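You operate a simulated robot arm through the tools that you are given. There is no shell and no other tool. Be economical: measure what you need, move in short steps, check, and stop when the job is done.

Carry out the task below with a simulated robot arm. There is one attempt and no reset: what you move stays moved.

## Task
Take the dice box and leave it on the end of the work table by the card stand.

The check looks at the end state, three seconds after you hand in, the way a careful person would. Anything else that was tipped, shoved, dropped, spilled or broken makes it a failure.

## Robot
A 7-joint arm with a two-finger parallel gripper on a trunk, on a base that drives. Base frame: it is fixed to the floor where the robot stands at the start and does not move with it; the origin is under the middle of the robot, x ahead of it, y to its left, z up. Readings come in mm, degrees, newtons and seconds.
With the tool pointing down near the work surface it reaches from about 340 to 760 mm from the robot's upright axis, wherever it stands. Its first joint turns from -115.0 to 115.0 degrees. Places, roughly: end of the work table by the card stand [-2400, 800, 800]. Payload 3.91 kg.
The TCP is the grasp point between the finger pads, 30 mm short of the fingertips. In the tool frame z runs along the fingers and y along their closing line. The gripper opens to 110 mm. The fingers are 20 mm wide and 10 mm thick; the gripper's body (48 by 112 mm) begins 55 mm behind the TCP.
Orientation is told as [roll, pitch, yaw] about the base's x, y, z axes, in that order, counted from this pose: with the fingers straight down and closing along the base's y, the tool's x points along the base's -x, its y along +y and its z along -z.

## Interface
- The arm moves only by the tool apply_moves. Its arguments are lists of equal length, an entry for each row: "translation": the shift along the tool's x, y, z in m, a list of three; "rotation": the turn, a rotation vector about the tool's x, y, z in degrees, a list of three; "claw": the gripper command, from -1 (fully open) to 1 (shut), values between in proportion. In form: {"translation": [[tx, ty, tz], ...], "rotation": [[wx, wy, wz], ...], "claw": [claw, ...]}. A call has 1 to 20 rows; each row is the pose to reach, as a shift and turn from the pose commanded when the call began, along the tool's axes at that moment. Rows are played at 5 a second. More than 50 mm and 8.6 degrees between two rows, or a gripper value outside its range, and nothing of the call is played. A pose out of reach is approached as far as the arm can. The call stops where the force on the tool passes 40 N (or 10 N more than at its start, if that is more) or the arm is blocked; 0.2 s more then pass. Each finger travels about 108 mm/s and halts on what it meets, pressing with about 35 N; the grip force reading is that of the motor and also rises with nothing between the fingers. The clock runs only during rows and for 0.2 s after the last one: add rows that repeat a pose to give the fingers time. The reply holds the time, the measured pose of the TCP, the force on the tool along the base axes, the opening and the grip force, in the units named above and with some noise.
- Cameras (640 x 400 px; columns grow to the right, rows downward): "scene" is now at [15.8, 133.3, 1460.8]; the picture's right is [-0.23, -0.97, 0.00], its down [-0.72, 0.17, -0.67] and it looks along [0.66, -0.16, -0.74] (base axes); focal length 255 px, centre (320, 200). "wrist" rides on the gripper at [72, 17, -103] in the tool frame; the picture's right is [-0.23, 0.97, 0.00], its down [-0.76, -0.18, -0.62] and it looks along [-0.61, -0.14, 0.78] (tool axes); focal length 222 px, centre (320, 200). There is no depth. A picture from a camera that has moved, and an enlarged one, comes with that camera's place and axes in the base frame and with its lens.
- get_image(camera): a new picture of that camera. It takes no simulated time.
- lift_body(by): slides the trunk up (or, below 0, down) by that many mm; the arm and the scene camera ride with it, the base frame stays. It gives what a move gives, with no picture.
- roll_base(legs): drives the robot by 1 to 6 legs, each [ahead, turn to the left] in mm and degrees, along the robot's own axes; the way and the turn of a leg run together, so that a leg with both is an arc; at most 1500 mm and 180 degrees a leg. The arm and the cameras ride along, it lands a little off, and it stops where it bumps. It gives what a move gives.
- pan_tilt(pan, tilt): turns the head with the scene camera to pan (to the left, within 155 degrees either way) and tilt (down, from -29 to 69), counted from straight ahead of the robot. It gives what a move gives.
- close_up(camera, box): a new picture of the part [left, top, right, bottom] of that camera's present view, enlarged. It takes no simulated time.
- job_done(): hands the job in; it is judged then, once.

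Work in short steps. Places have to be worked out from the pictures, the camera data and where the tool is seen: move nearer, look again, correct. Check each grasp and each placing, and mend what went wrong. You have 120 turns and 98 pictures in all, those below and enlarged ones among them. Open the gripper and draw the arm clear of the work before you hand the job in, unless the task says otherwise; then end with one line.

The tools are called after ">>>" by a JSON object that holds its "method" and its "body". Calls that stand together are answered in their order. apply_moves: Moves the arm, as the interface text tells. Its arguments: {"type":"object","properties":{"translation":{"type":"array","items":{"type":"array","items":{"type":"number"}}},"rotation":{"type":"array","items":{"type":"array","items":{"type":"number"}}},"claw":{"type":"array","items":{"type":"number"}}},"required":["translation","rotation","claw"]} The other tools are called the same way: lift_body (by) slides the trunk up or down; roll_base (legs) drives the base; pan_tilt (pan, tilt) turns the head that bears the scene camera; get_image (camera) takes a picture; close_up (camera, box) takes an enlarged picture of a part of a camera's view; job_done () hands the job in.

At the start:

```text
clock: 0.0
tcp_pos: [447.2, -148.7, 923.7]
tool_rot: [0.0, 0.0, -0.3]
contact_force: [0.4, -0.7, 0.1]
finger_gap: 110.0
finger_force: 0.0
trunk travel left (down, up): [-575.0, 415.0]
robot x, y, heading: [2.5, -1.3, -0.3]
head pan, tilt: [-13.6, 47.6]
```

scene: 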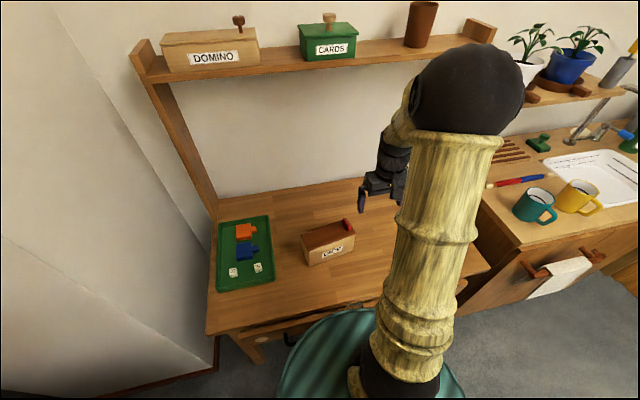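
wrist: 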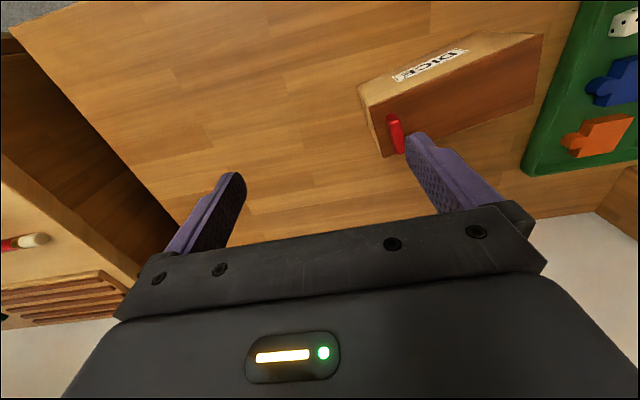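

The DICE box seems to be the brown-topped one on the table with a red peg. I'll enlarge it in both cameras.

>>> {"method": "close_up", "body": {"camera": "scene", "box": [200, 180, 400, 305]}}

>>> {"method": "close_up", "body": {"camera": "wrist", "box": [340, 0, 640, 188]}}

```text
3.20 times, centred on (300, 242) of scene
camera zoom: at [15.8, 133.3, 1460.8], right [-0.23, -0.97, 0.0], down [-0.72, 0.17, -0.67], along [0.66, -0.16, -0.74], focal length 816 px, centre (384, 64)
```

zoom: 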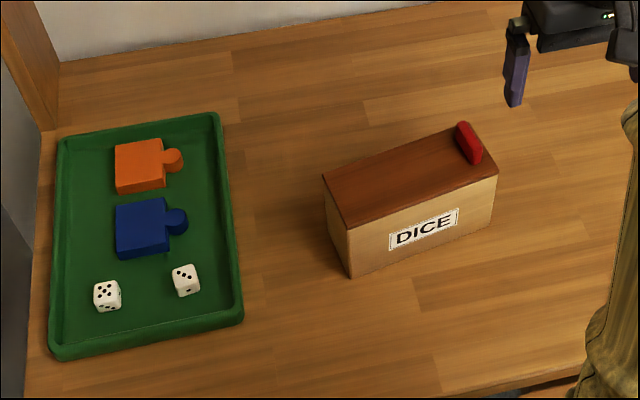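

```text
2.13 times, centred on (490, 94) of wrist
camera zoom: at [375.5, -132.7, 1028.4], right [0.23, 0.97, 0.0], down [0.76, -0.18, 0.62], along [0.61, -0.14, -0.78], focal length 473 px, centre (-42, 426)
```

zoom: 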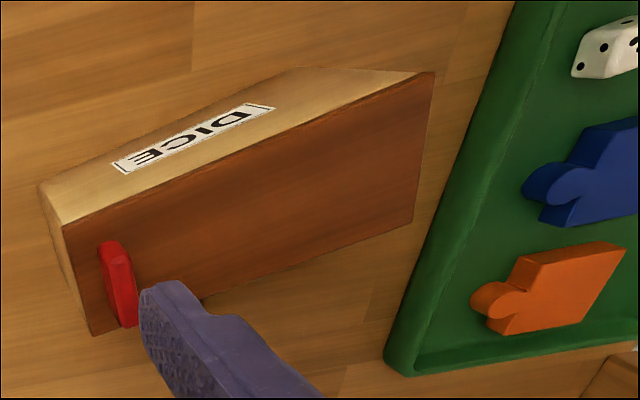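

The box is about 166 × 69 × 98 mm, centred near (484, -8), and its long axis is about 10° off -y. I'll turn the tool by -80° and move above it, staying high.

>>> {"method": "apply_moves", "body": {"translation": [[-0.0037, 0.0141, 0.006], [-0.0074, 0.0282, 0.012], [-0.011, 0.0423, 0.018], [-0.0148, 0.0564, 0.024], [-0.0185, 0.0705, 0.03], [-0.022, 0.0846, 0.036], [-0.026, 0.0987, 0.042], [-0.03, 0.113, 0.048], [-0.0333, 0.127, 0.054], [-0.037, 0.141, 0.06], [-0.037, 0.141, 0.06]], "rotation": [[0, 0, 8], [0, 0, 16], [0, 0, 24], [0, 0, 32], [0, 0, 40], [0, 0, 48], [0, 0, 56], [0, 0, 64], [0, 0, 72], [0, 0, 80], [0, 0, 80]], "claw": [-1, -1, -1, -1, -1, -1, -1, -1, -1, -1, -1]}}

>>> {"method": "get_image", "body": {"camera": "wrist"}}

>>> {"method": "get_image", "body": {"camera": "scene"}}

```text
clock: 2.4
tcp_pos: [486.3, -8.9, 864.6]
tool_rot: [0.0, 0.0, -80.4]
contact_force: [0.4, 0.0, 0.1]
finger_gap: 110.1
finger_force: 0.1
trunk travel left (down, up): [-575.0, 415.0]
robot x, y, heading: [-0.8, 2.7, 0.1]
head pan, tilt: [-13.6, 47.6]
```

```text
93 pictures are left
camera wrist: at [490.4, 63.9, 968.8], right [1.0, -0.06, 0.0], down [-0.05, -0.78, 0.62], along [-0.04, -0.62, -0.78], focal length 222 px, centre (320, 200)
```

wrist: 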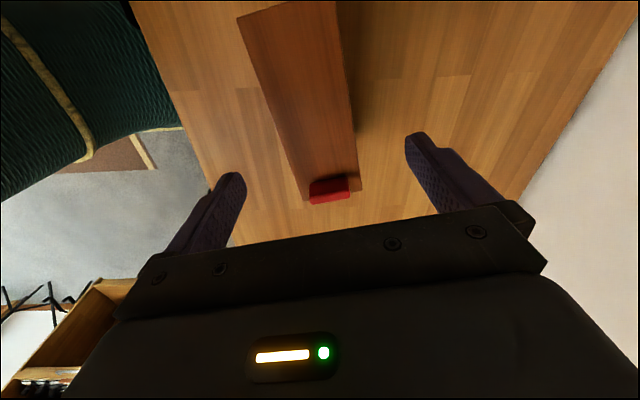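

```text
92 pictures are left
camera scene: at [15.8, 133.5, 1460.8], right [-0.23, -0.97, 0.0], down [-0.72, 0.17, -0.67], along [0.66, -0.16, -0.74], focal length 255 px, centre (320, 200)
```

scene: 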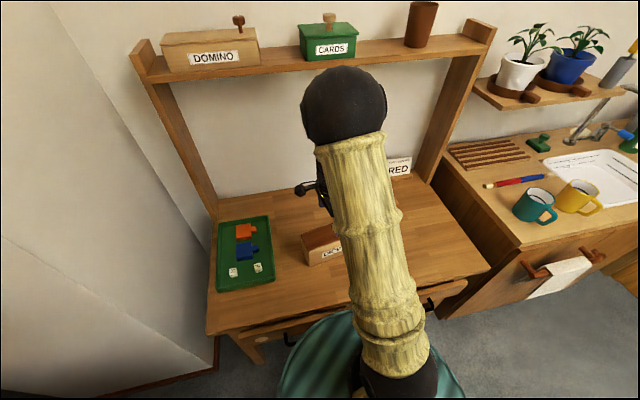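

Both views put the box centre near (482, -10), so I shift -4 mm along tool y. Then I go down to z≈724, with the fingers straddling its sides.

>>> {"method": "apply_moves", "body": {"translation": [[0, -0.004, 0.03], [0, -0.004, 0.06], [0, -0.004, 0.09], [0, -0.004, 0.115], [0, -0.004, 0.14], [0, -0.004, 0.14]], "rotation": [[0, 0, 0], [0, 0, 0], [0, 0, 0], [0, 0, 0], [0, 0, 0], [0, 0, 0]], "claw": [-1, -1, -1, -1, -1, -1]}}

>>> {"method": "get_image", "body": {"camera": "wrist"}}

```text
clock: 3.8
tcp_pos: [482.7, -9.6, 724.4]
tool_rot: [0.0, 0.0, -80.3]
contact_force: [-0.1, 0.4, -0.2]
finger_gap: 110.0
finger_force: 0.1
trunk travel left (down, up): [-575.0, 415.0]
robot x, y, heading: [2.9, -1.1, -0.1]
head pan, tilt: [-13.6, 47.6]
```

```text
91 pictures are left
camera wrist: at [486.4, 64.1, 828.9], right [1.0, -0.06, 0.0], down [-0.05, -0.78, 0.62], along [-0.04, -0.62, -0.78], focal length 222 px, centre (320, 200)
```

wrist: 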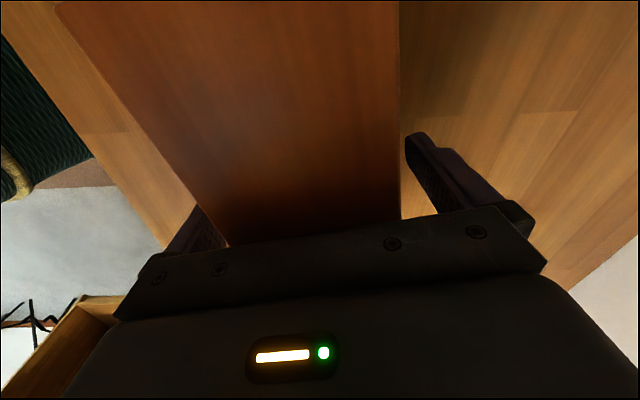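

The fingers straddle the box with no contact, so I'll close now.

>>> {"method": "apply_moves", "body": {"translation": [[0, 0, 0], [0, 0, 0], [0, 0, 0], [0, 0, 0], [0, 0, 0], [0, 0, 0]], "rotation": [[0, 0, 0], [0, 0, 0], [0, 0, 0], [0, 0, 0], [0, 0, 0], [0, 0, 0]], "claw": [-0.5, 0, 0.5, 1, 1, 1]}}

```text
clock: 5.2
tcp_pos: [480.4, -10.6, 724.2]
tool_rot: [0.1, -0.1, -80.3]
contact_force: [-0.6, -0.1, 0.3]
finger_gap: 69.9
finger_force: 35.1
trunk travel left (down, up): [-575.0, 415.0]
robot x, y, heading: [1.0, -0.5, 0.1]
head pan, tilt: [-13.6, 47.6]
```

It's gripped at 70 mm. I'll lift a little and check the weight and tilt.

>>> {"method": "apply_moves", "body": {"translation": [[0, 0, -0.01], [0, 0, -0.025], [0, 0, -0.05], [0, 0, -0.08], [0, 0, -0.08]], "rotation": [[0, 0, 0], [0, 0, 0], [0, 0, 0], [0, 0, 0], [0, 0, 0]], "claw": [1, 1, 1, 1, 1]}}

>>> {"method": "get_image", "body": {"camera": "scene"}}

>>> {"method": "get_image", "body": {"camera": "wrist"}}

```text
clock: 6.4
tcp_pos: [481.2, -9.9, 805.2]
tool_rot: [-0.2, 0.0, -80.3]
contact_force: [-0.1, 0.4, -1.7]
finger_gap: 69.6
finger_force: 35.4
trunk travel left (down, up): [-575.0, 415.0]
robot x, y, heading: [-2.3, -1.3, 0.1]
head pan, tilt: [-13.6, 47.6]
```

```text
90 pictures are left
camera scene: at [15.8, 133.4, 1460.7], right [-0.23, -0.97, 0.0], down [-0.72, 0.17, -0.67], along [0.66, -0.16, -0.74], focal length 255 px, centre (320, 200)
```

scene: 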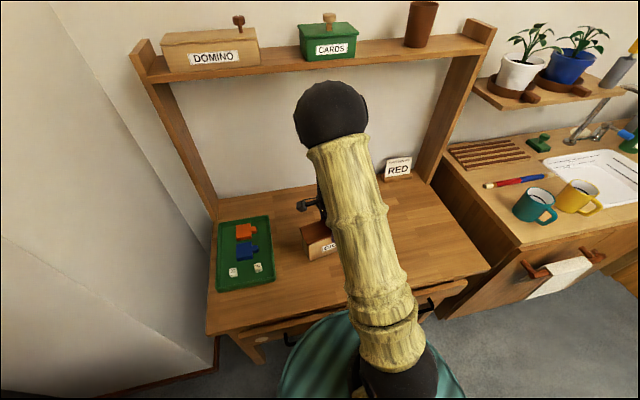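

```text
89 pictures are left
camera wrist: at [486.6, 63.9, 909.5], right [1.0, -0.06, 0.0], down [-0.05, -0.78, 0.62], along [-0.04, -0.62, -0.78], focal length 222 px, centre (320, 200)
```

wrist: 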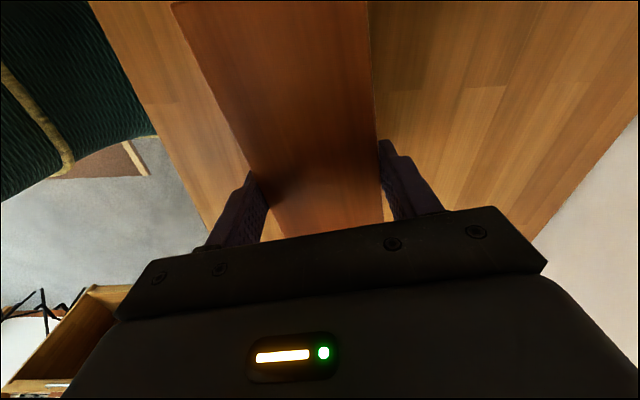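

The box is up, light and level. Next I'll read the card on this table and look toward the destination behind the robot.

>>> {"method": "close_up", "body": {"camera": "scene", "box": [360, 135, 440, 185]}}

>>> {"method": "pan_tilt", "body": {"pan": 150, "tilt": 20}}

>>> {"method": "get_image", "body": {"camera": "scene"}}

```text
8.00 times, centred on (400, 160) of scene
camera zoom: at [15.8, 133.4, 1460.7], right [-0.23, -0.97, 0.0], down [-0.72, 0.17, -0.67], along [0.66, -0.16, -0.74], focal length 2041 px, centre (-320, 520)
```

zoom: 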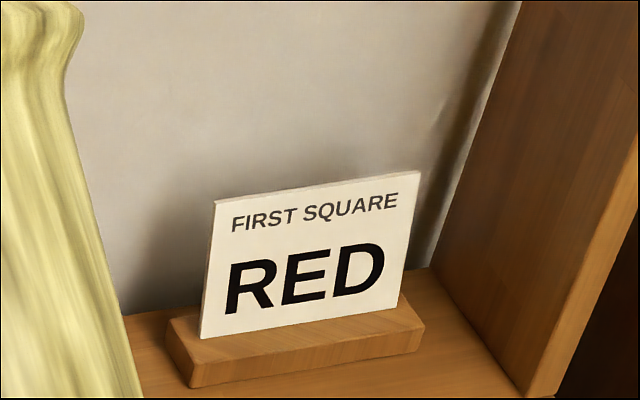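

```text
clock: 8.9
tcp_pos: [481.5, -9.4, 804.5]
tool_rot: [0.0, -0.1, -80.4]
contact_force: [0.1, -0.4, -2.9]
finger_gap: 69.6
finger_force: 35.3
trunk travel left (down, up): [-575.0, 415.0]
robot x, y, heading: [-1.4, -2.5, -0.2]
head pan, tilt: [150.0, 20.0]
```

```text
87 pictures are left
camera scene: at [-141.6, 198.5, 1503.1], right [0.5, 0.87, 0.0], down [0.3, -0.17, -0.94], along [-0.81, 0.47, -0.34], focal length 255 px, centre (320, 200)
```

scene: 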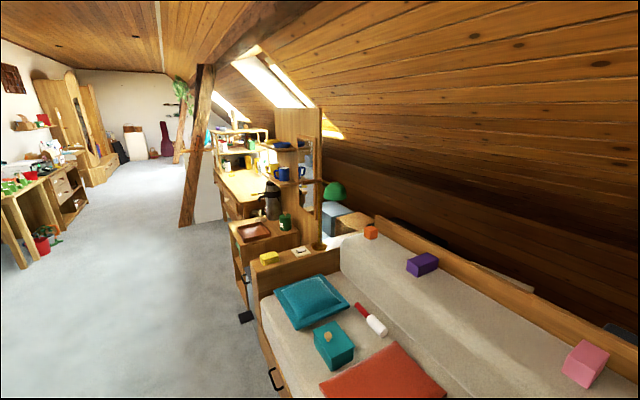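

The destination projects to about pixel (254, 187). I'll enlarge that area.

>>> {"method": "close_up", "body": {"camera": "scene", "box": [180, 120, 340, 220]}}

>>> {"method": "close_up", "body": {"camera": "scene", "box": [200, 180, 360, 280]}}

```text
4.00 times, centred on (260, 170) of scene
camera zoom: at [-141.6, 198.5, 1503.1], right [0.5, 0.87, 0.0], down [0.3, -0.17, -0.94], along [-0.81, 0.47, -0.34], focal length 1021 px, centre (560, 320)
```

zoom: 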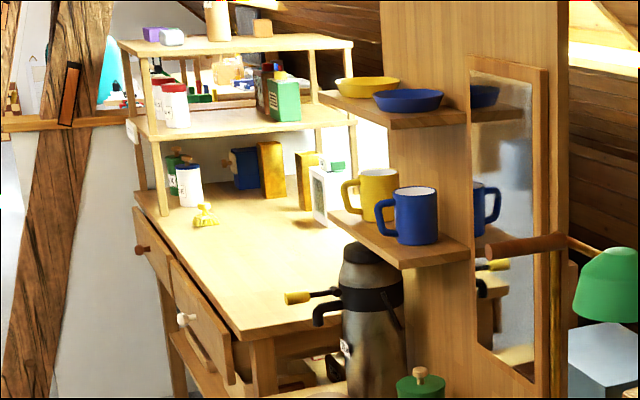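

```text
4.00 times, centred on (280, 230) of scene
camera zoom: at [-141.6, 198.5, 1503.1], right [0.5, 0.87, 0.0], down [0.3, -0.17, -0.94], along [-0.81, 0.47, -0.34], focal length 1021 px, centre (480, 80)
```

zoom: 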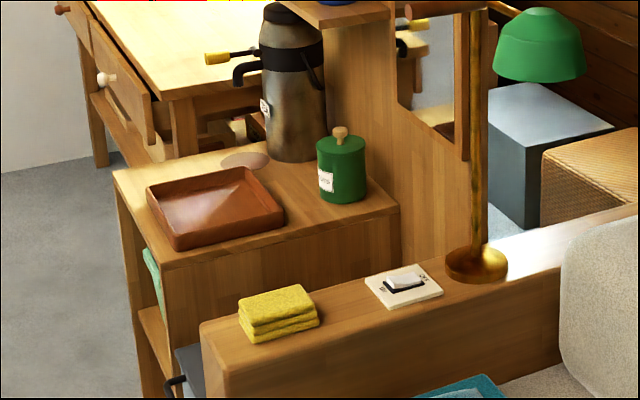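

The near end of the work table, with x from about -2040 on and a front edge near y≈590, is behind the robot. I'll back straight away from this table with the box held over it, then look again.

>>> {"method": "roll_base", "body": {"legs": [[-700, 0]]}}

>>> {"method": "get_image", "body": {"camera": "scene"}}

>>> {"method": "get_image", "body": {"camera": "wrist"}}

```text
clock: 12.7
tcp_pos: [-204.6, -8.5, 806.5]
tool_rot: [-0.2, -0.1, -80.0]
contact_force: [-0.9, 0.2, -2.8]
finger_gap: 69.5
finger_force: 35.0
trunk travel left (down, up): [-575.0, 415.0]
robot x, y, heading: [-687.1, -2.6, 0.1]
head pan, tilt: [150.0, 20.0]
```

```text
84 pictures are left
camera scene: at [-822.1, 207.2, 1503.7], right [0.5, 0.87, -0.01], down [0.29, -0.18, -0.94], along [-0.82, 0.46, -0.34], focal length 255 px, centre (320, 200)
```

scene: 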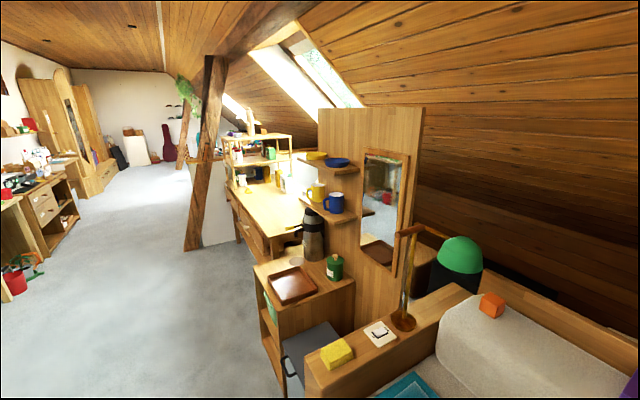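

```text
83 pictures are left
camera wrist: at [-199.1, 65.6, 910.3], right [1.0, -0.05, 0.0], down [-0.04, -0.78, 0.62], along [-0.03, -0.62, -0.78], focal length 222 px, centre (320, 200)
```

wrist: 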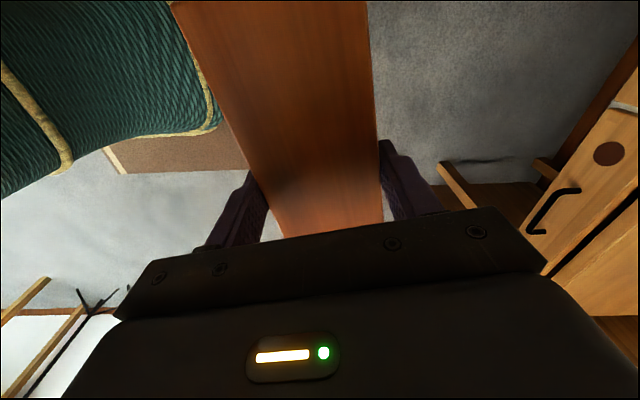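

The path behind along y≈0 is clear floor. I'll back up another 1000 mm.

>>> {"method": "roll_base", "body": {"legs": [[-1000, 0]]}}

>>> {"method": "pan_tilt", "body": {"pan": 125, "tilt": 30}}

>>> {"method": "get_image", "body": {"camera": "scene"}}

```text
clock: 17.8
tcp_pos: [-1202.6, -18.8, 806.8]
tool_rot: [0.2, 0.2, -80.4]
contact_force: [0.9, 0.0, -2.2]
finger_gap: 69.5
finger_force: 35.1
trunk travel left (down, up): [-575.0, 415.0]
robot x, y, heading: [-1678.7, -4.7, -0.2]
head pan, tilt: [150.0, 20.0]
```

```text
clock: 18.7
tcp_pos: [-1202.9, -19.1, 806.4]
tool_rot: [0.2, 0.4, -80.3]
contact_force: [0.6, 0.5, -2.0]
finger_gap: 69.6
finger_force: 35.0
trunk travel left (down, up): [-575.0, 415.0]
robot x, y, heading: [-1680.9, -7.5, 0.3]
head pan, tilt: [125.0, 30.0]
```

```text
82 pictures are left
camera scene: at [-1794.6, 221.6, 1487.0], right [0.82, 0.57, 0.0], down [0.29, -0.41, -0.87], along [-0.5, 0.71, -0.5], focal length 255 px, centre (320, 200)
```

scene: 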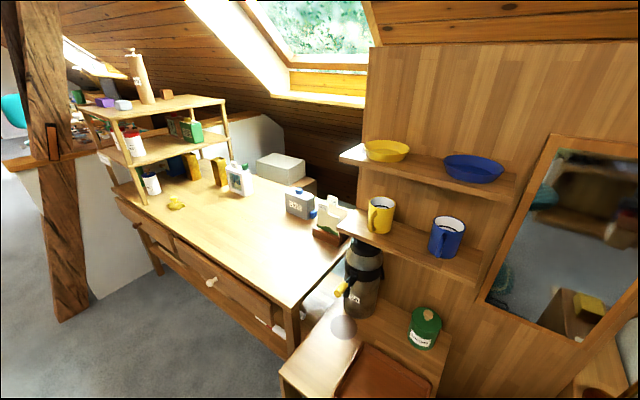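

A card-like item stands near the right end of the table, so I'll zoom in on both ends.

>>> {"method": "close_up", "body": {"camera": "scene", "box": [210, 140, 370, 240]}}

>>> {"method": "close_up", "body": {"camera": "scene", "box": [70, 100, 390, 300]}}

```text
4.00 times, centred on (290, 190) of scene
camera zoom: at [-1794.6, 221.6, 1487.0], right [0.82, 0.57, 0.0], down [0.29, -0.41, -0.87], along [-0.5, 0.71, -0.5], focal length 1021 px, centre (440, 240)
```

zoom: 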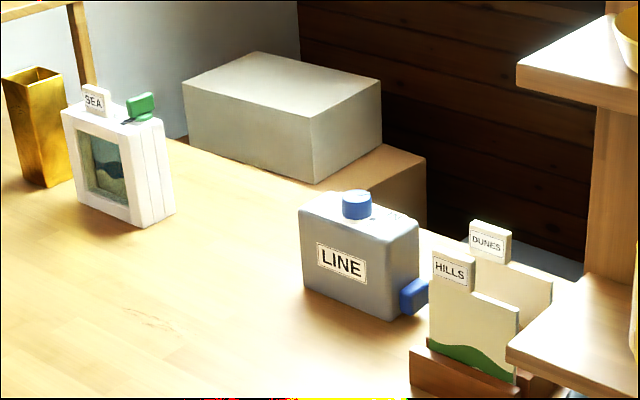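

```text
2.00 times, centred on (230, 200) of scene
camera zoom: at [-1794.6, 221.6, 1487.0], right [0.82, 0.57, 0.0], down [0.29, -0.41, -0.87], along [-0.5, 0.71, -0.5], focal length 510 px, centre (500, 200)
```

zoom: 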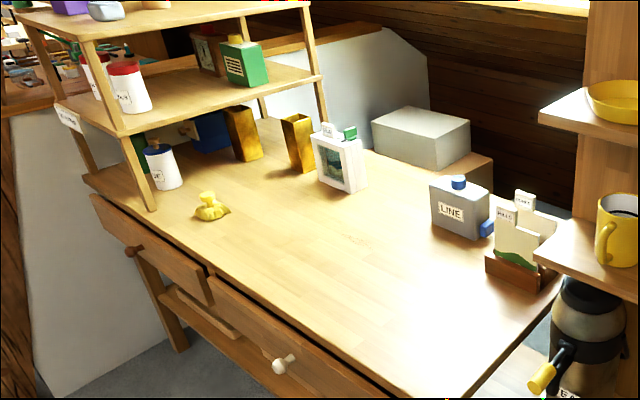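

The card stand is the brown base holding the HILLS and DUNES cards, at this near end around (-2290, 960). Triangulating the table corner gives roughly (-2215, 620) with the top near z≈735, not yet certain. I'll raise the trunk for clearance, then back off at a slight angle and turn to face the table from y≈-130.

>>> {"method": "lift_body", "body": {"by": 180}}

>>> {"method": "roll_base", "body": {"legs": [[0, 10], [-730, 0], [0, 80]]}}

>>> {"method": "pan_tilt", "body": {"pan": 0, "tilt": 40}}

>>> {"method": "get_image", "body": {"camera": "scene"}}

>>> {"method": "get_image", "body": {"camera": "wrist"}}

```text
clock: 20.7
tcp_pos: [-1203.0, -19.4, 987.2]
tool_rot: [0.2, 0.3, -80.3]
contact_force: [0.5, -0.2, -2.5]
finger_gap: 69.5
finger_force: 34.9
trunk travel left (down, up): [-755.0, 235.0]
robot x, y, heading: [-1679.2, -6.0, -0.1]
head pan, tilt: [125.0, 30.0]
```

```text
clock: 29.0
tcp_pos: [-2420.5, 350.0, 986.9]
tool_rot: [0.2, 0.3, 12.2]
contact_force: [-0.4, 0.4, -2.0]
finger_gap: 69.7
finger_force: 34.9
trunk travel left (down, up): [-755.0, 235.0]
robot x, y, heading: [-2409.1, -131.1, 92.5]
head pan, tilt: [125.0, 30.0]
```

```text
clock: 31.1
tcp_pos: [-2421.1, 348.4, 987.5]
tool_rot: [0.2, 0.3, 12.1]
contact_force: [0.4, -0.3, -2.7]
finger_gap: 69.9
finger_force: 34.7
trunk travel left (down, up): [-755.0, 235.0]
robot x, y, heading: [-2413.6, -128.3, 92.4]
head pan, tilt: [0.0, 40.0]
```

```text
79 pictures are left
camera scene: at [-2569.8, -111.1, 1651.6], right [1.0, 0.04, 0.0], down [0.03, -0.64, -0.77], along [-0.03, 0.77, -0.64], focal length 255 px, centre (320, 200)
```

scene: 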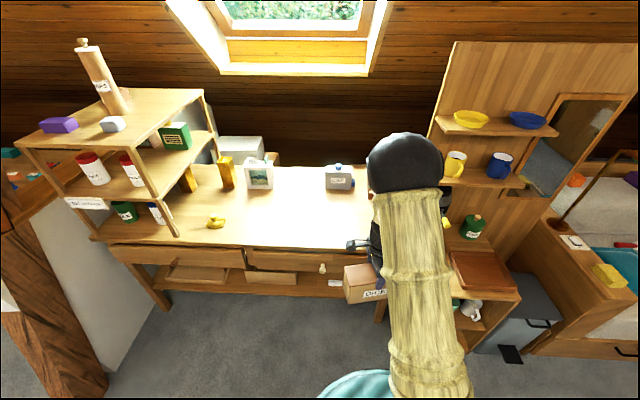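

```text
78 pictures are left
camera wrist: at [-2493.9, 349.3, 1091.5], right [0.02, 1.0, 0.0], down [0.79, -0.02, 0.62], along [0.62, -0.01, -0.79], focal length 222 px, centre (320, 200)
```

wrist: 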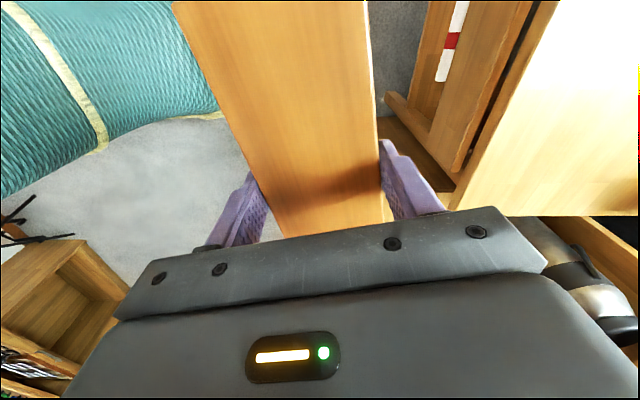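

The table front edge is at y≈610, its right corner at x≈-2200, and the top at z≈750. The box bottom is at about 923, so I'll drive 250 mm ahead toward the open near-end area in front of the card stand.

>>> {"method": "roll_base", "body": {"legs": [[250, 0]]}}

>>> {"method": "get_image", "body": {"camera": "scene"}}

>>> {"method": "get_image", "body": {"camera": "wrist"}}

```text
clock: 32.9
tcp_pos: [-2429.4, 602.6, 986.6]
tool_rot: [0.2, 0.3, 11.8]
contact_force: [0.4, 0.2, -1.6]
finger_gap: 69.6
finger_force: 34.6
trunk travel left (down, up): [-755.0, 235.0]
robot x, y, heading: [-2427.9, 124.9, 92.3]
head pan, tilt: [0.0, 40.0]
```

```text
77 pictures are left
camera scene: at [-2580.2, 143.2, 1651.6], right [1.0, 0.04, 0.0], down [0.03, -0.64, -0.77], along [-0.03, 0.76, -0.64], focal length 255 px, centre (320, 200)
```

scene: 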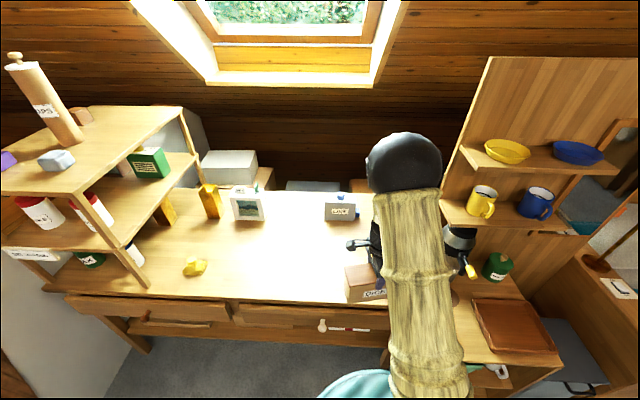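

```text
76 pictures are left
camera wrist: at [-2502.6, 602.8, 1091.1], right [0.02, 1.0, 0.0], down [0.79, -0.02, 0.62], along [0.62, -0.01, -0.79], focal length 222 px, centre (320, 200)
```

wrist: 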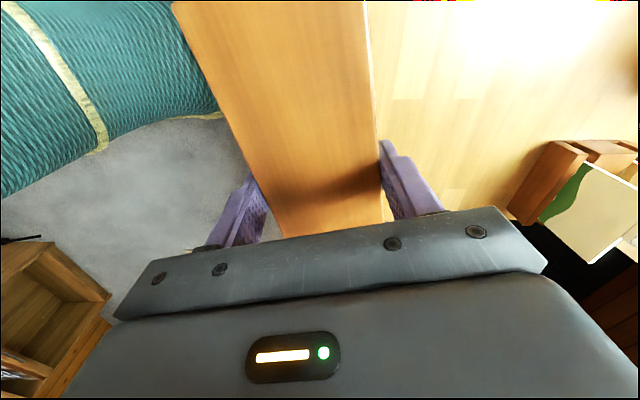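

The card stand front is at y≈950, x from -2350 to -2225. I'll move the box to about (-2395, 772) and square it with the table, still high.

>>> {"method": "apply_moves", "body": {"translation": [[-0.012, 0.027, 0], [-0.023, 0.053, 0], [-0.035, 0.08, 0], [-0.046, 0.106, 0], [-0.058, 0.133, 0], [-0.069, 0.159, 0], [-0.069, 0.159, 0]], "rotation": [[0, 0, 2], [0, 0, 4], [0, 0, 6], [0, 0, 8], [0, 0, 10], [0, 0, 11.8], [0, 0, 11.8]], "claw": [1, 1, 1, 1, 1, 1, 1]}}

>>> {"method": "get_image", "body": {"camera": "scene"}}

>>> {"method": "get_image", "body": {"camera": "wrist"}}

```text
clock: 34.5
tcp_pos: [-2395.7, 769.0, 984.8]
tool_rot: [0.2, 0.3, 0.0]
contact_force: [-0.9, 0.4, -3.1]
finger_gap: 69.7
finger_force: 35.5
trunk travel left (down, up): [-755.0, 235.0]
robot x, y, heading: [-2424.8, 121.2, 92.2]
head pan, tilt: [0.0, 40.0]
```

```text
75 pictures are left
camera scene: at [-2580.3, 141.6, 1651.6], right [1.0, 0.04, 0.0], down [0.03, -0.64, -0.77], along [-0.03, 0.77, -0.64], focal length 255 px, centre (320, 200)
```

scene: 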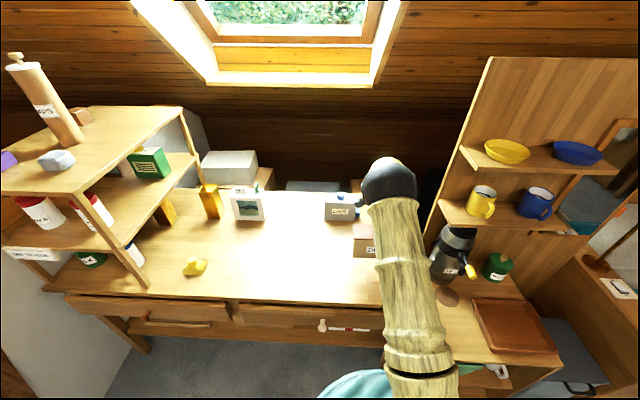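

```text
74 pictures are left
camera wrist: at [-2466.4, 786.0, 1089.5], right [0.23, 0.97, 0.0], down [0.77, -0.18, 0.62], along [0.6, -0.14, -0.79], focal length 222 px, centre (320, 200)
```

wrist: 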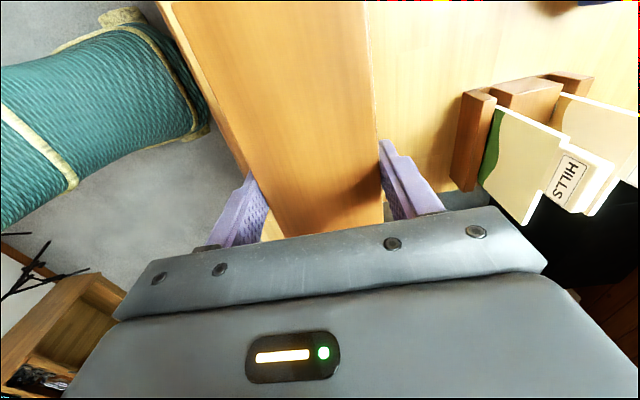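

There's about 100 mm of clearance to the card stand. I'll lower by 100 mm and look.

>>> {"method": "apply_moves", "body": {"translation": [[0, 0, 0.025], [0, 0, 0.05], [0, 0, 0.075], [0, 0, 0.1], [0, 0, 0.1]], "rotation": [[0, 0, 0], [0, 0, 0], [0, 0, 0], [0, 0, 0], [0, 0, 0]], "claw": [1, 1, 1, 1, 1]}}

>>> {"method": "get_image", "body": {"camera": "scene"}}

>>> {"method": "get_image", "body": {"camera": "wrist"}}

```text
clock: 35.7
tcp_pos: [-2396.0, 770.5, 885.4]
tool_rot: [0.2, 0.3, 0.2]
contact_force: [-0.2, 0.3, -1.8]
finger_gap: 69.6
finger_force: 35.3
trunk travel left (down, up): [-755.0, 235.0]
robot x, y, heading: [-2424.9, 121.5, 92.2]
head pan, tilt: [0.0, 40.0]
```

```text
73 pictures are left
camera scene: at [-2580.2, 141.8, 1651.6], right [1.0, 0.04, 0.0], down [0.03, -0.64, -0.77], along [-0.03, 0.77, -0.64], focal length 255 px, centre (320, 200)
```

scene: 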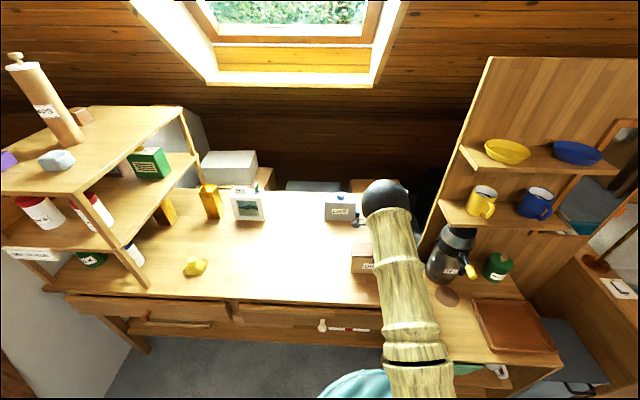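

```text
72 pictures are left
camera wrist: at [-2467.3, 786.9, 990.8], right [0.23, 0.97, 0.0], down [0.77, -0.18, 0.62], along [0.6, -0.14, -0.79], focal length 222 px, centre (320, 200)
```

wrist: 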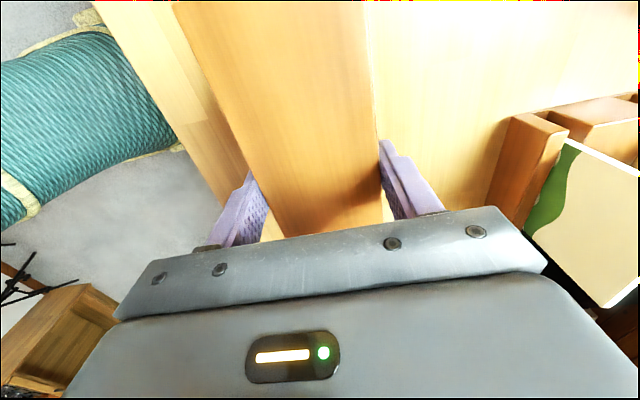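

The stand block's corner triangulates to z≈760, so the table top is at about 735–745. I'll lower 55 mm, then continue in fine steps.

>>> {"method": "apply_moves", "body": {"translation": [[0, 0, 0.02], [0, 0, 0.04], [0, 0, 0.055], [0, 0, 0.055]], "rotation": [[0, 0, 0], [0, 0, 0], [0, 0, 0], [0, 0, 0]], "claw": [1, 1, 1, 1]}}

>>> {"method": "get_image", "body": {"camera": "scene"}}

>>> {"method": "close_up", "body": {"camera": "scene", "box": [320, 200, 420, 300]}}

```text
clock: 36.3
tcp_pos: [-2396.9, 776.8, 863.4]
tool_rot: [1.3, 0.4, 0.2]
contact_force: [-0.1, -6.7, 28.6]
finger_gap: 69.7
finger_force: 34.5
trunk travel left (down, up): [-755.0, 235.0]
robot x, y, heading: [-2428.7, 126.4, 92.2]
head pan, tilt: [0.0, 40.0]
stopped in row 3: the force on the tool passed its limit (the readings are from after the stop); the commanded pose is now the measured one
```

```text
71 pictures are left
camera scene: at [-2580.4, 137.8, 1652.0], right [1.0, 0.04, 0.0], down [0.03, -0.64, -0.77], along [-0.03, 0.77, -0.64], focal length 255 px, centre (320, 200)
```

scene: 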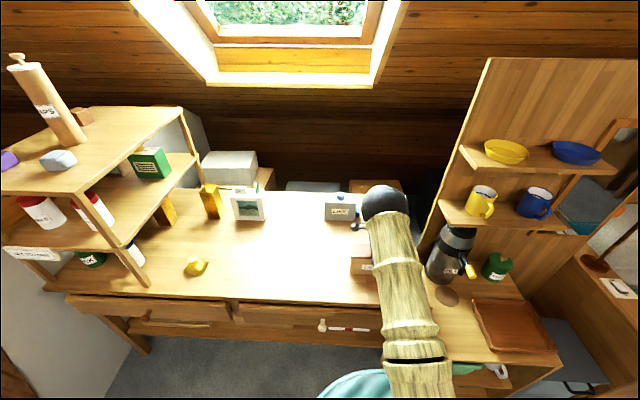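

```text
4.00 times, centred on (370, 250) of scene
camera zoom: at [-2580.4, 137.8, 1652.0], right [1.0, 0.04, 0.0], down [0.03, -0.64, -0.77], along [-0.03, 0.77, -0.64], focal length 1021 px, centre (120, 0)
```

zoom: 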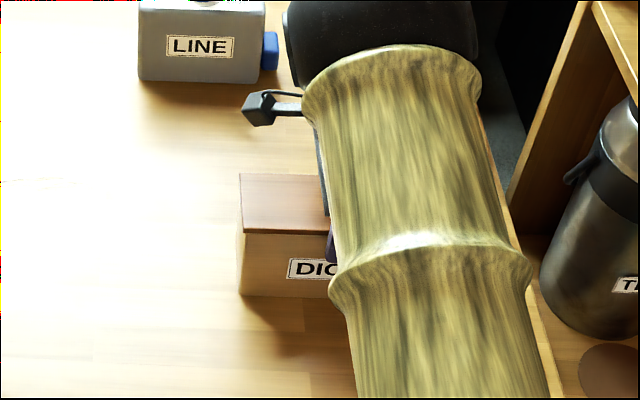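

Contact came at TCP z 863, which puts the box bottom near z≈799 and fits the stated surface of 800. I'll check the wrist view to confirm it's the table that was touched.

>>> {"method": "get_image", "body": {"camera": "wrist"}}

>>> {"method": "apply_moves", "body": {"translation": [[0, 0, 0], [0, 0, 0]], "rotation": [[0, 0, 0], [0, 0, 0]], "claw": [1, 1]}}

```text
69 pictures are left
camera wrist: at [-2467.7, 789.9, 969.1], right [0.22, 0.97, 0.02], down [0.77, -0.19, 0.61], along [0.6, -0.12, -0.79], focal length 222 px, centre (320, 200)
```

wrist: 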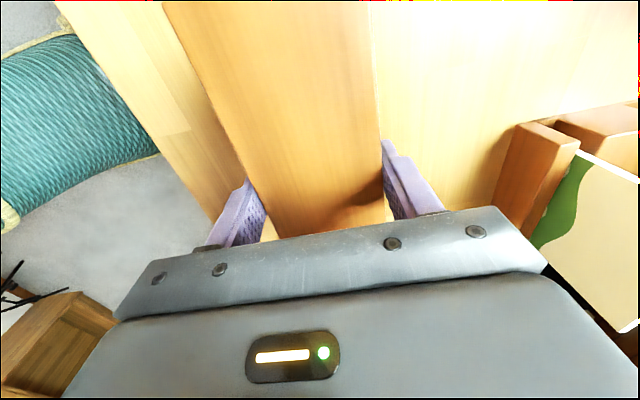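

```text
clock: 36.9
tcp_pos: [-2395.8, 777.5, 864.4]
tool_rot: [1.5, 0.3, 0.2]
contact_force: [0.0, -3.6, 18.8]
finger_gap: 69.6
finger_force: 35.4
trunk travel left (down, up): [-755.0, 235.0]
robot x, y, heading: [-2425.7, 124.3, 92.2]
head pan, tilt: [0.0, 40.0]
stopped in row 2: the force on the tool passed its limit (the readings are from after the stop); the commanded pose is now the measured one
```

Comparing the wrist pictures before and after the lift, the box slid about 40 mm down in the fingers. Its bottom is therefore at TCP-100, about 763, and every table estimate agrees with 763. It's resting on the table, so I'll open the gripper.

>>> {"method": "apply_moves", "body": {"translation": [[0, 0, 0], [0, 0, 0], [0, 0, 0], [0, 0, 0], [0, 0, 0]], "rotation": [[0, 0, 0], [0, 0, 0], [0, 0, 0], [0, 0, 0], [0, 0, 0]], "claw": [0.2, 0, -0.4, -1, -1]}}

>>> {"method": "get_image", "body": {"camera": "wrist"}}

>>> {"method": "close_up", "body": {"camera": "scene", "box": [320, 200, 420, 300]}}

```text
clock: 38.1
tcp_pos: [-2395.3, 780.0, 860.7]
tool_rot: [1.3, 0.3, 0.2]
contact_force: [1.2, -0.2, 0.2]
finger_gap: 109.9
finger_force: 0.1
trunk travel left (down, up): [-755.0, 235.0]
robot x, y, heading: [-2422.4, 122.8, 92.4]
head pan, tilt: [0.0, 40.0]
```

```text
68 pictures are left
camera wrist: at [-2467.7, 792.2, 966.4], right [0.22, 0.97, 0.02], down [0.77, -0.19, 0.61], along [0.6, -0.12, -0.79], focal length 222 px, centre (320, 200)
```

wrist: 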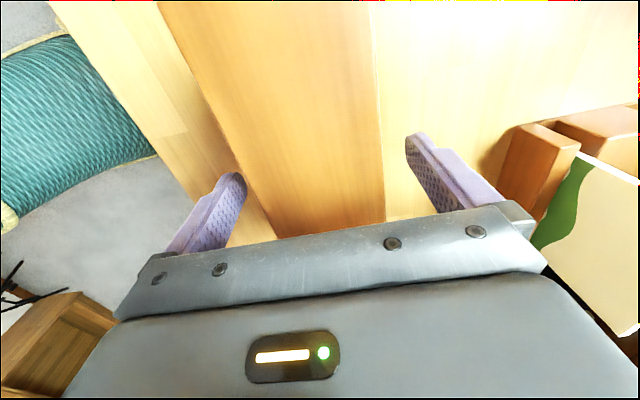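

```text
4.00 times, centred on (370, 250) of scene
camera zoom: at [-2580.2, 141.3, 1651.6], right [1.0, 0.04, 0.0], down [0.03, -0.64, -0.77], along [-0.03, 0.77, -0.64], focal length 1021 px, centre (120, 0)
```

zoom: 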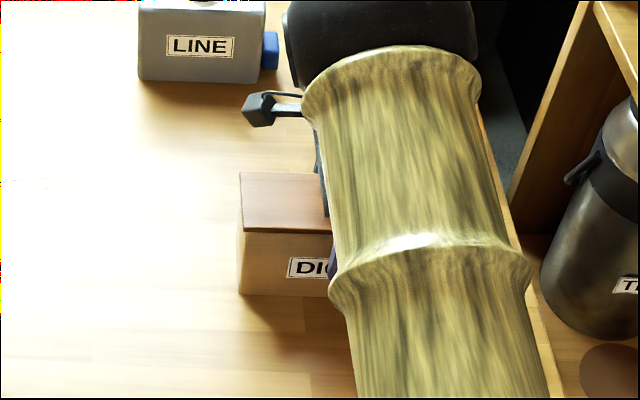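

The box stayed put and stands free, with both fingers clear. I'll raise the arm straight up.

>>> {"method": "apply_moves", "body": {"translation": [[0, 0, -0.03], [0, 0, -0.07], [0, 0, -0.11], [0, 0, -0.15], [0, 0, -0.15]], "rotation": [[0, 0, 0], [0, 0, 0], [0, 0, 0], [0, 0, 0], [0, 0, 0]], "claw": [-1, -1, -1, -1, -1]}}

>>> {"method": "get_image", "body": {"camera": "wrist"}}

```text
clock: 39.3
tcp_pos: [-2395.5, 773.6, 1012.7]
tool_rot: [1.1, 0.5, 0.2]
contact_force: [-0.7, 0.6, 0.2]
finger_gap: 109.9
finger_force: 0.1
trunk travel left (down, up): [-755.0, 235.0]
robot x, y, heading: [-2424.8, 124.2, 92.3]
head pan, tilt: [0.0, 40.0]
```

```text
66 pictures are left
camera wrist: at [-2465.6, 787.5, 1117.3], right [0.22, 0.97, 0.02], down [0.77, -0.19, 0.61], along [0.6, -0.12, -0.79], focal length 222 px, centre (320, 200)
```

wrist: 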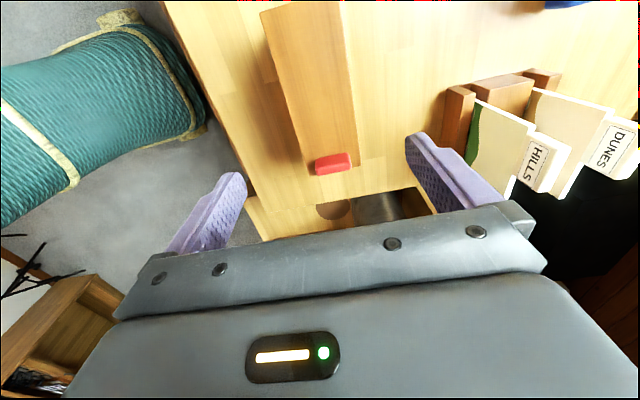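

The box sits upright in front of the card stand. I'll back the base off and take a full view.

>>> {"method": "roll_base", "body": {"legs": [[-450, 0]]}}

>>> {"method": "apply_moves", "body": {"translation": [[0.04, 0, 0], [0.08, 0, 0], [0.12, 0, 0], [0.16, 0, 0], [0.2, 0, 0], [0.24, 0, 0], [0.24, 0, 0]], "rotation": [[0, 0, 0], [0, 0, 0], [0, 0, 0], [0, 0, 0], [0, 0, 0], [0, 0, 0], [0, 0, 0]], "claw": [-1, -1, -1, -1, -1, -1, -1]}}

>>> {"method": "get_image", "body": {"camera": "scene"}}

```text
clock: 42.0
tcp_pos: [-2374.6, 322.4, 1011.5]
tool_rot: [1.3, 0.3, -0.2]
contact_force: [-0.1, -0.2, 0.0]
finger_gap: 110.0
finger_force: 0.0
trunk travel left (down, up): [-755.0, 235.0]
robot x, y, heading: [-2408.8, -327.3, 91.9]
head pan, tilt: [0.0, 40.0]
```

```text
clock: 43.6
tcp_pos: [-2613.1, 324.7, 1012.0]
tool_rot: [1.4, 0.3, -0.2]
contact_force: [0.2, 0.2, 0.3]
finger_gap: 110.1
finger_force: 0.1
trunk travel left (down, up): [-755.0, 235.0]
robot x, y, heading: [-2407.7, -325.9, 92.5]
head pan, tilt: [0.0, 40.0]
```

```text
65 pictures are left
camera scene: at [-2563.4, -307.9, 1651.7], right [1.0, 0.03, 0.0], down [0.02, -0.64, -0.77], along [-0.03, 0.77, -0.64], focal length 255 px, centre (320, 200)
```

scene: 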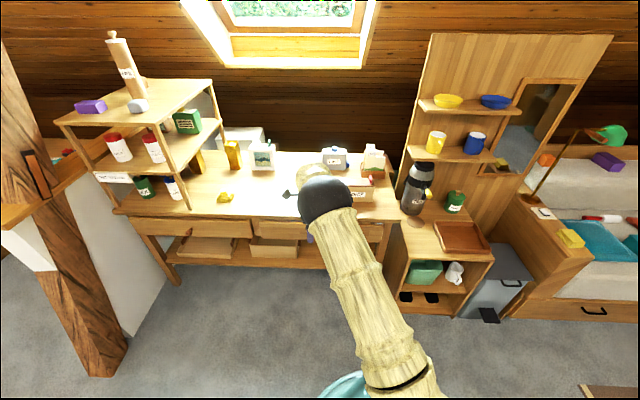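

>>> {"method": "close_up", "body": {"camera": "scene", "box": [230, 120, 440, 250]}}

```text
3.05 times, centred on (335, 185) of scene
camera zoom: at [-2563.4, -307.9, 1651.7], right [1.0, 0.03, 0.0], down [0.02, -0.64, -0.77], along [-0.03, 0.77, -0.64], focal length 778 px, centre (274, 246)
```

zoom: 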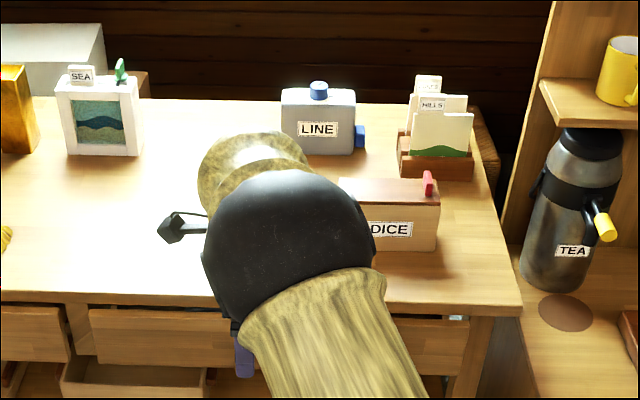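

The DICE box is standing on the end of the table, closed and upright in front of the card stand. Nothing else moved, so I'm handing in.

>>> {"method": "job_done", "body": {}}

```text
The job is handed in.
```

The dice box is upright and closed on the end of the work table, just in front of the card stand, and nothing else appears to have been moved. It slipped about 40 mm in the fingers during the lift, but it was not dropped.
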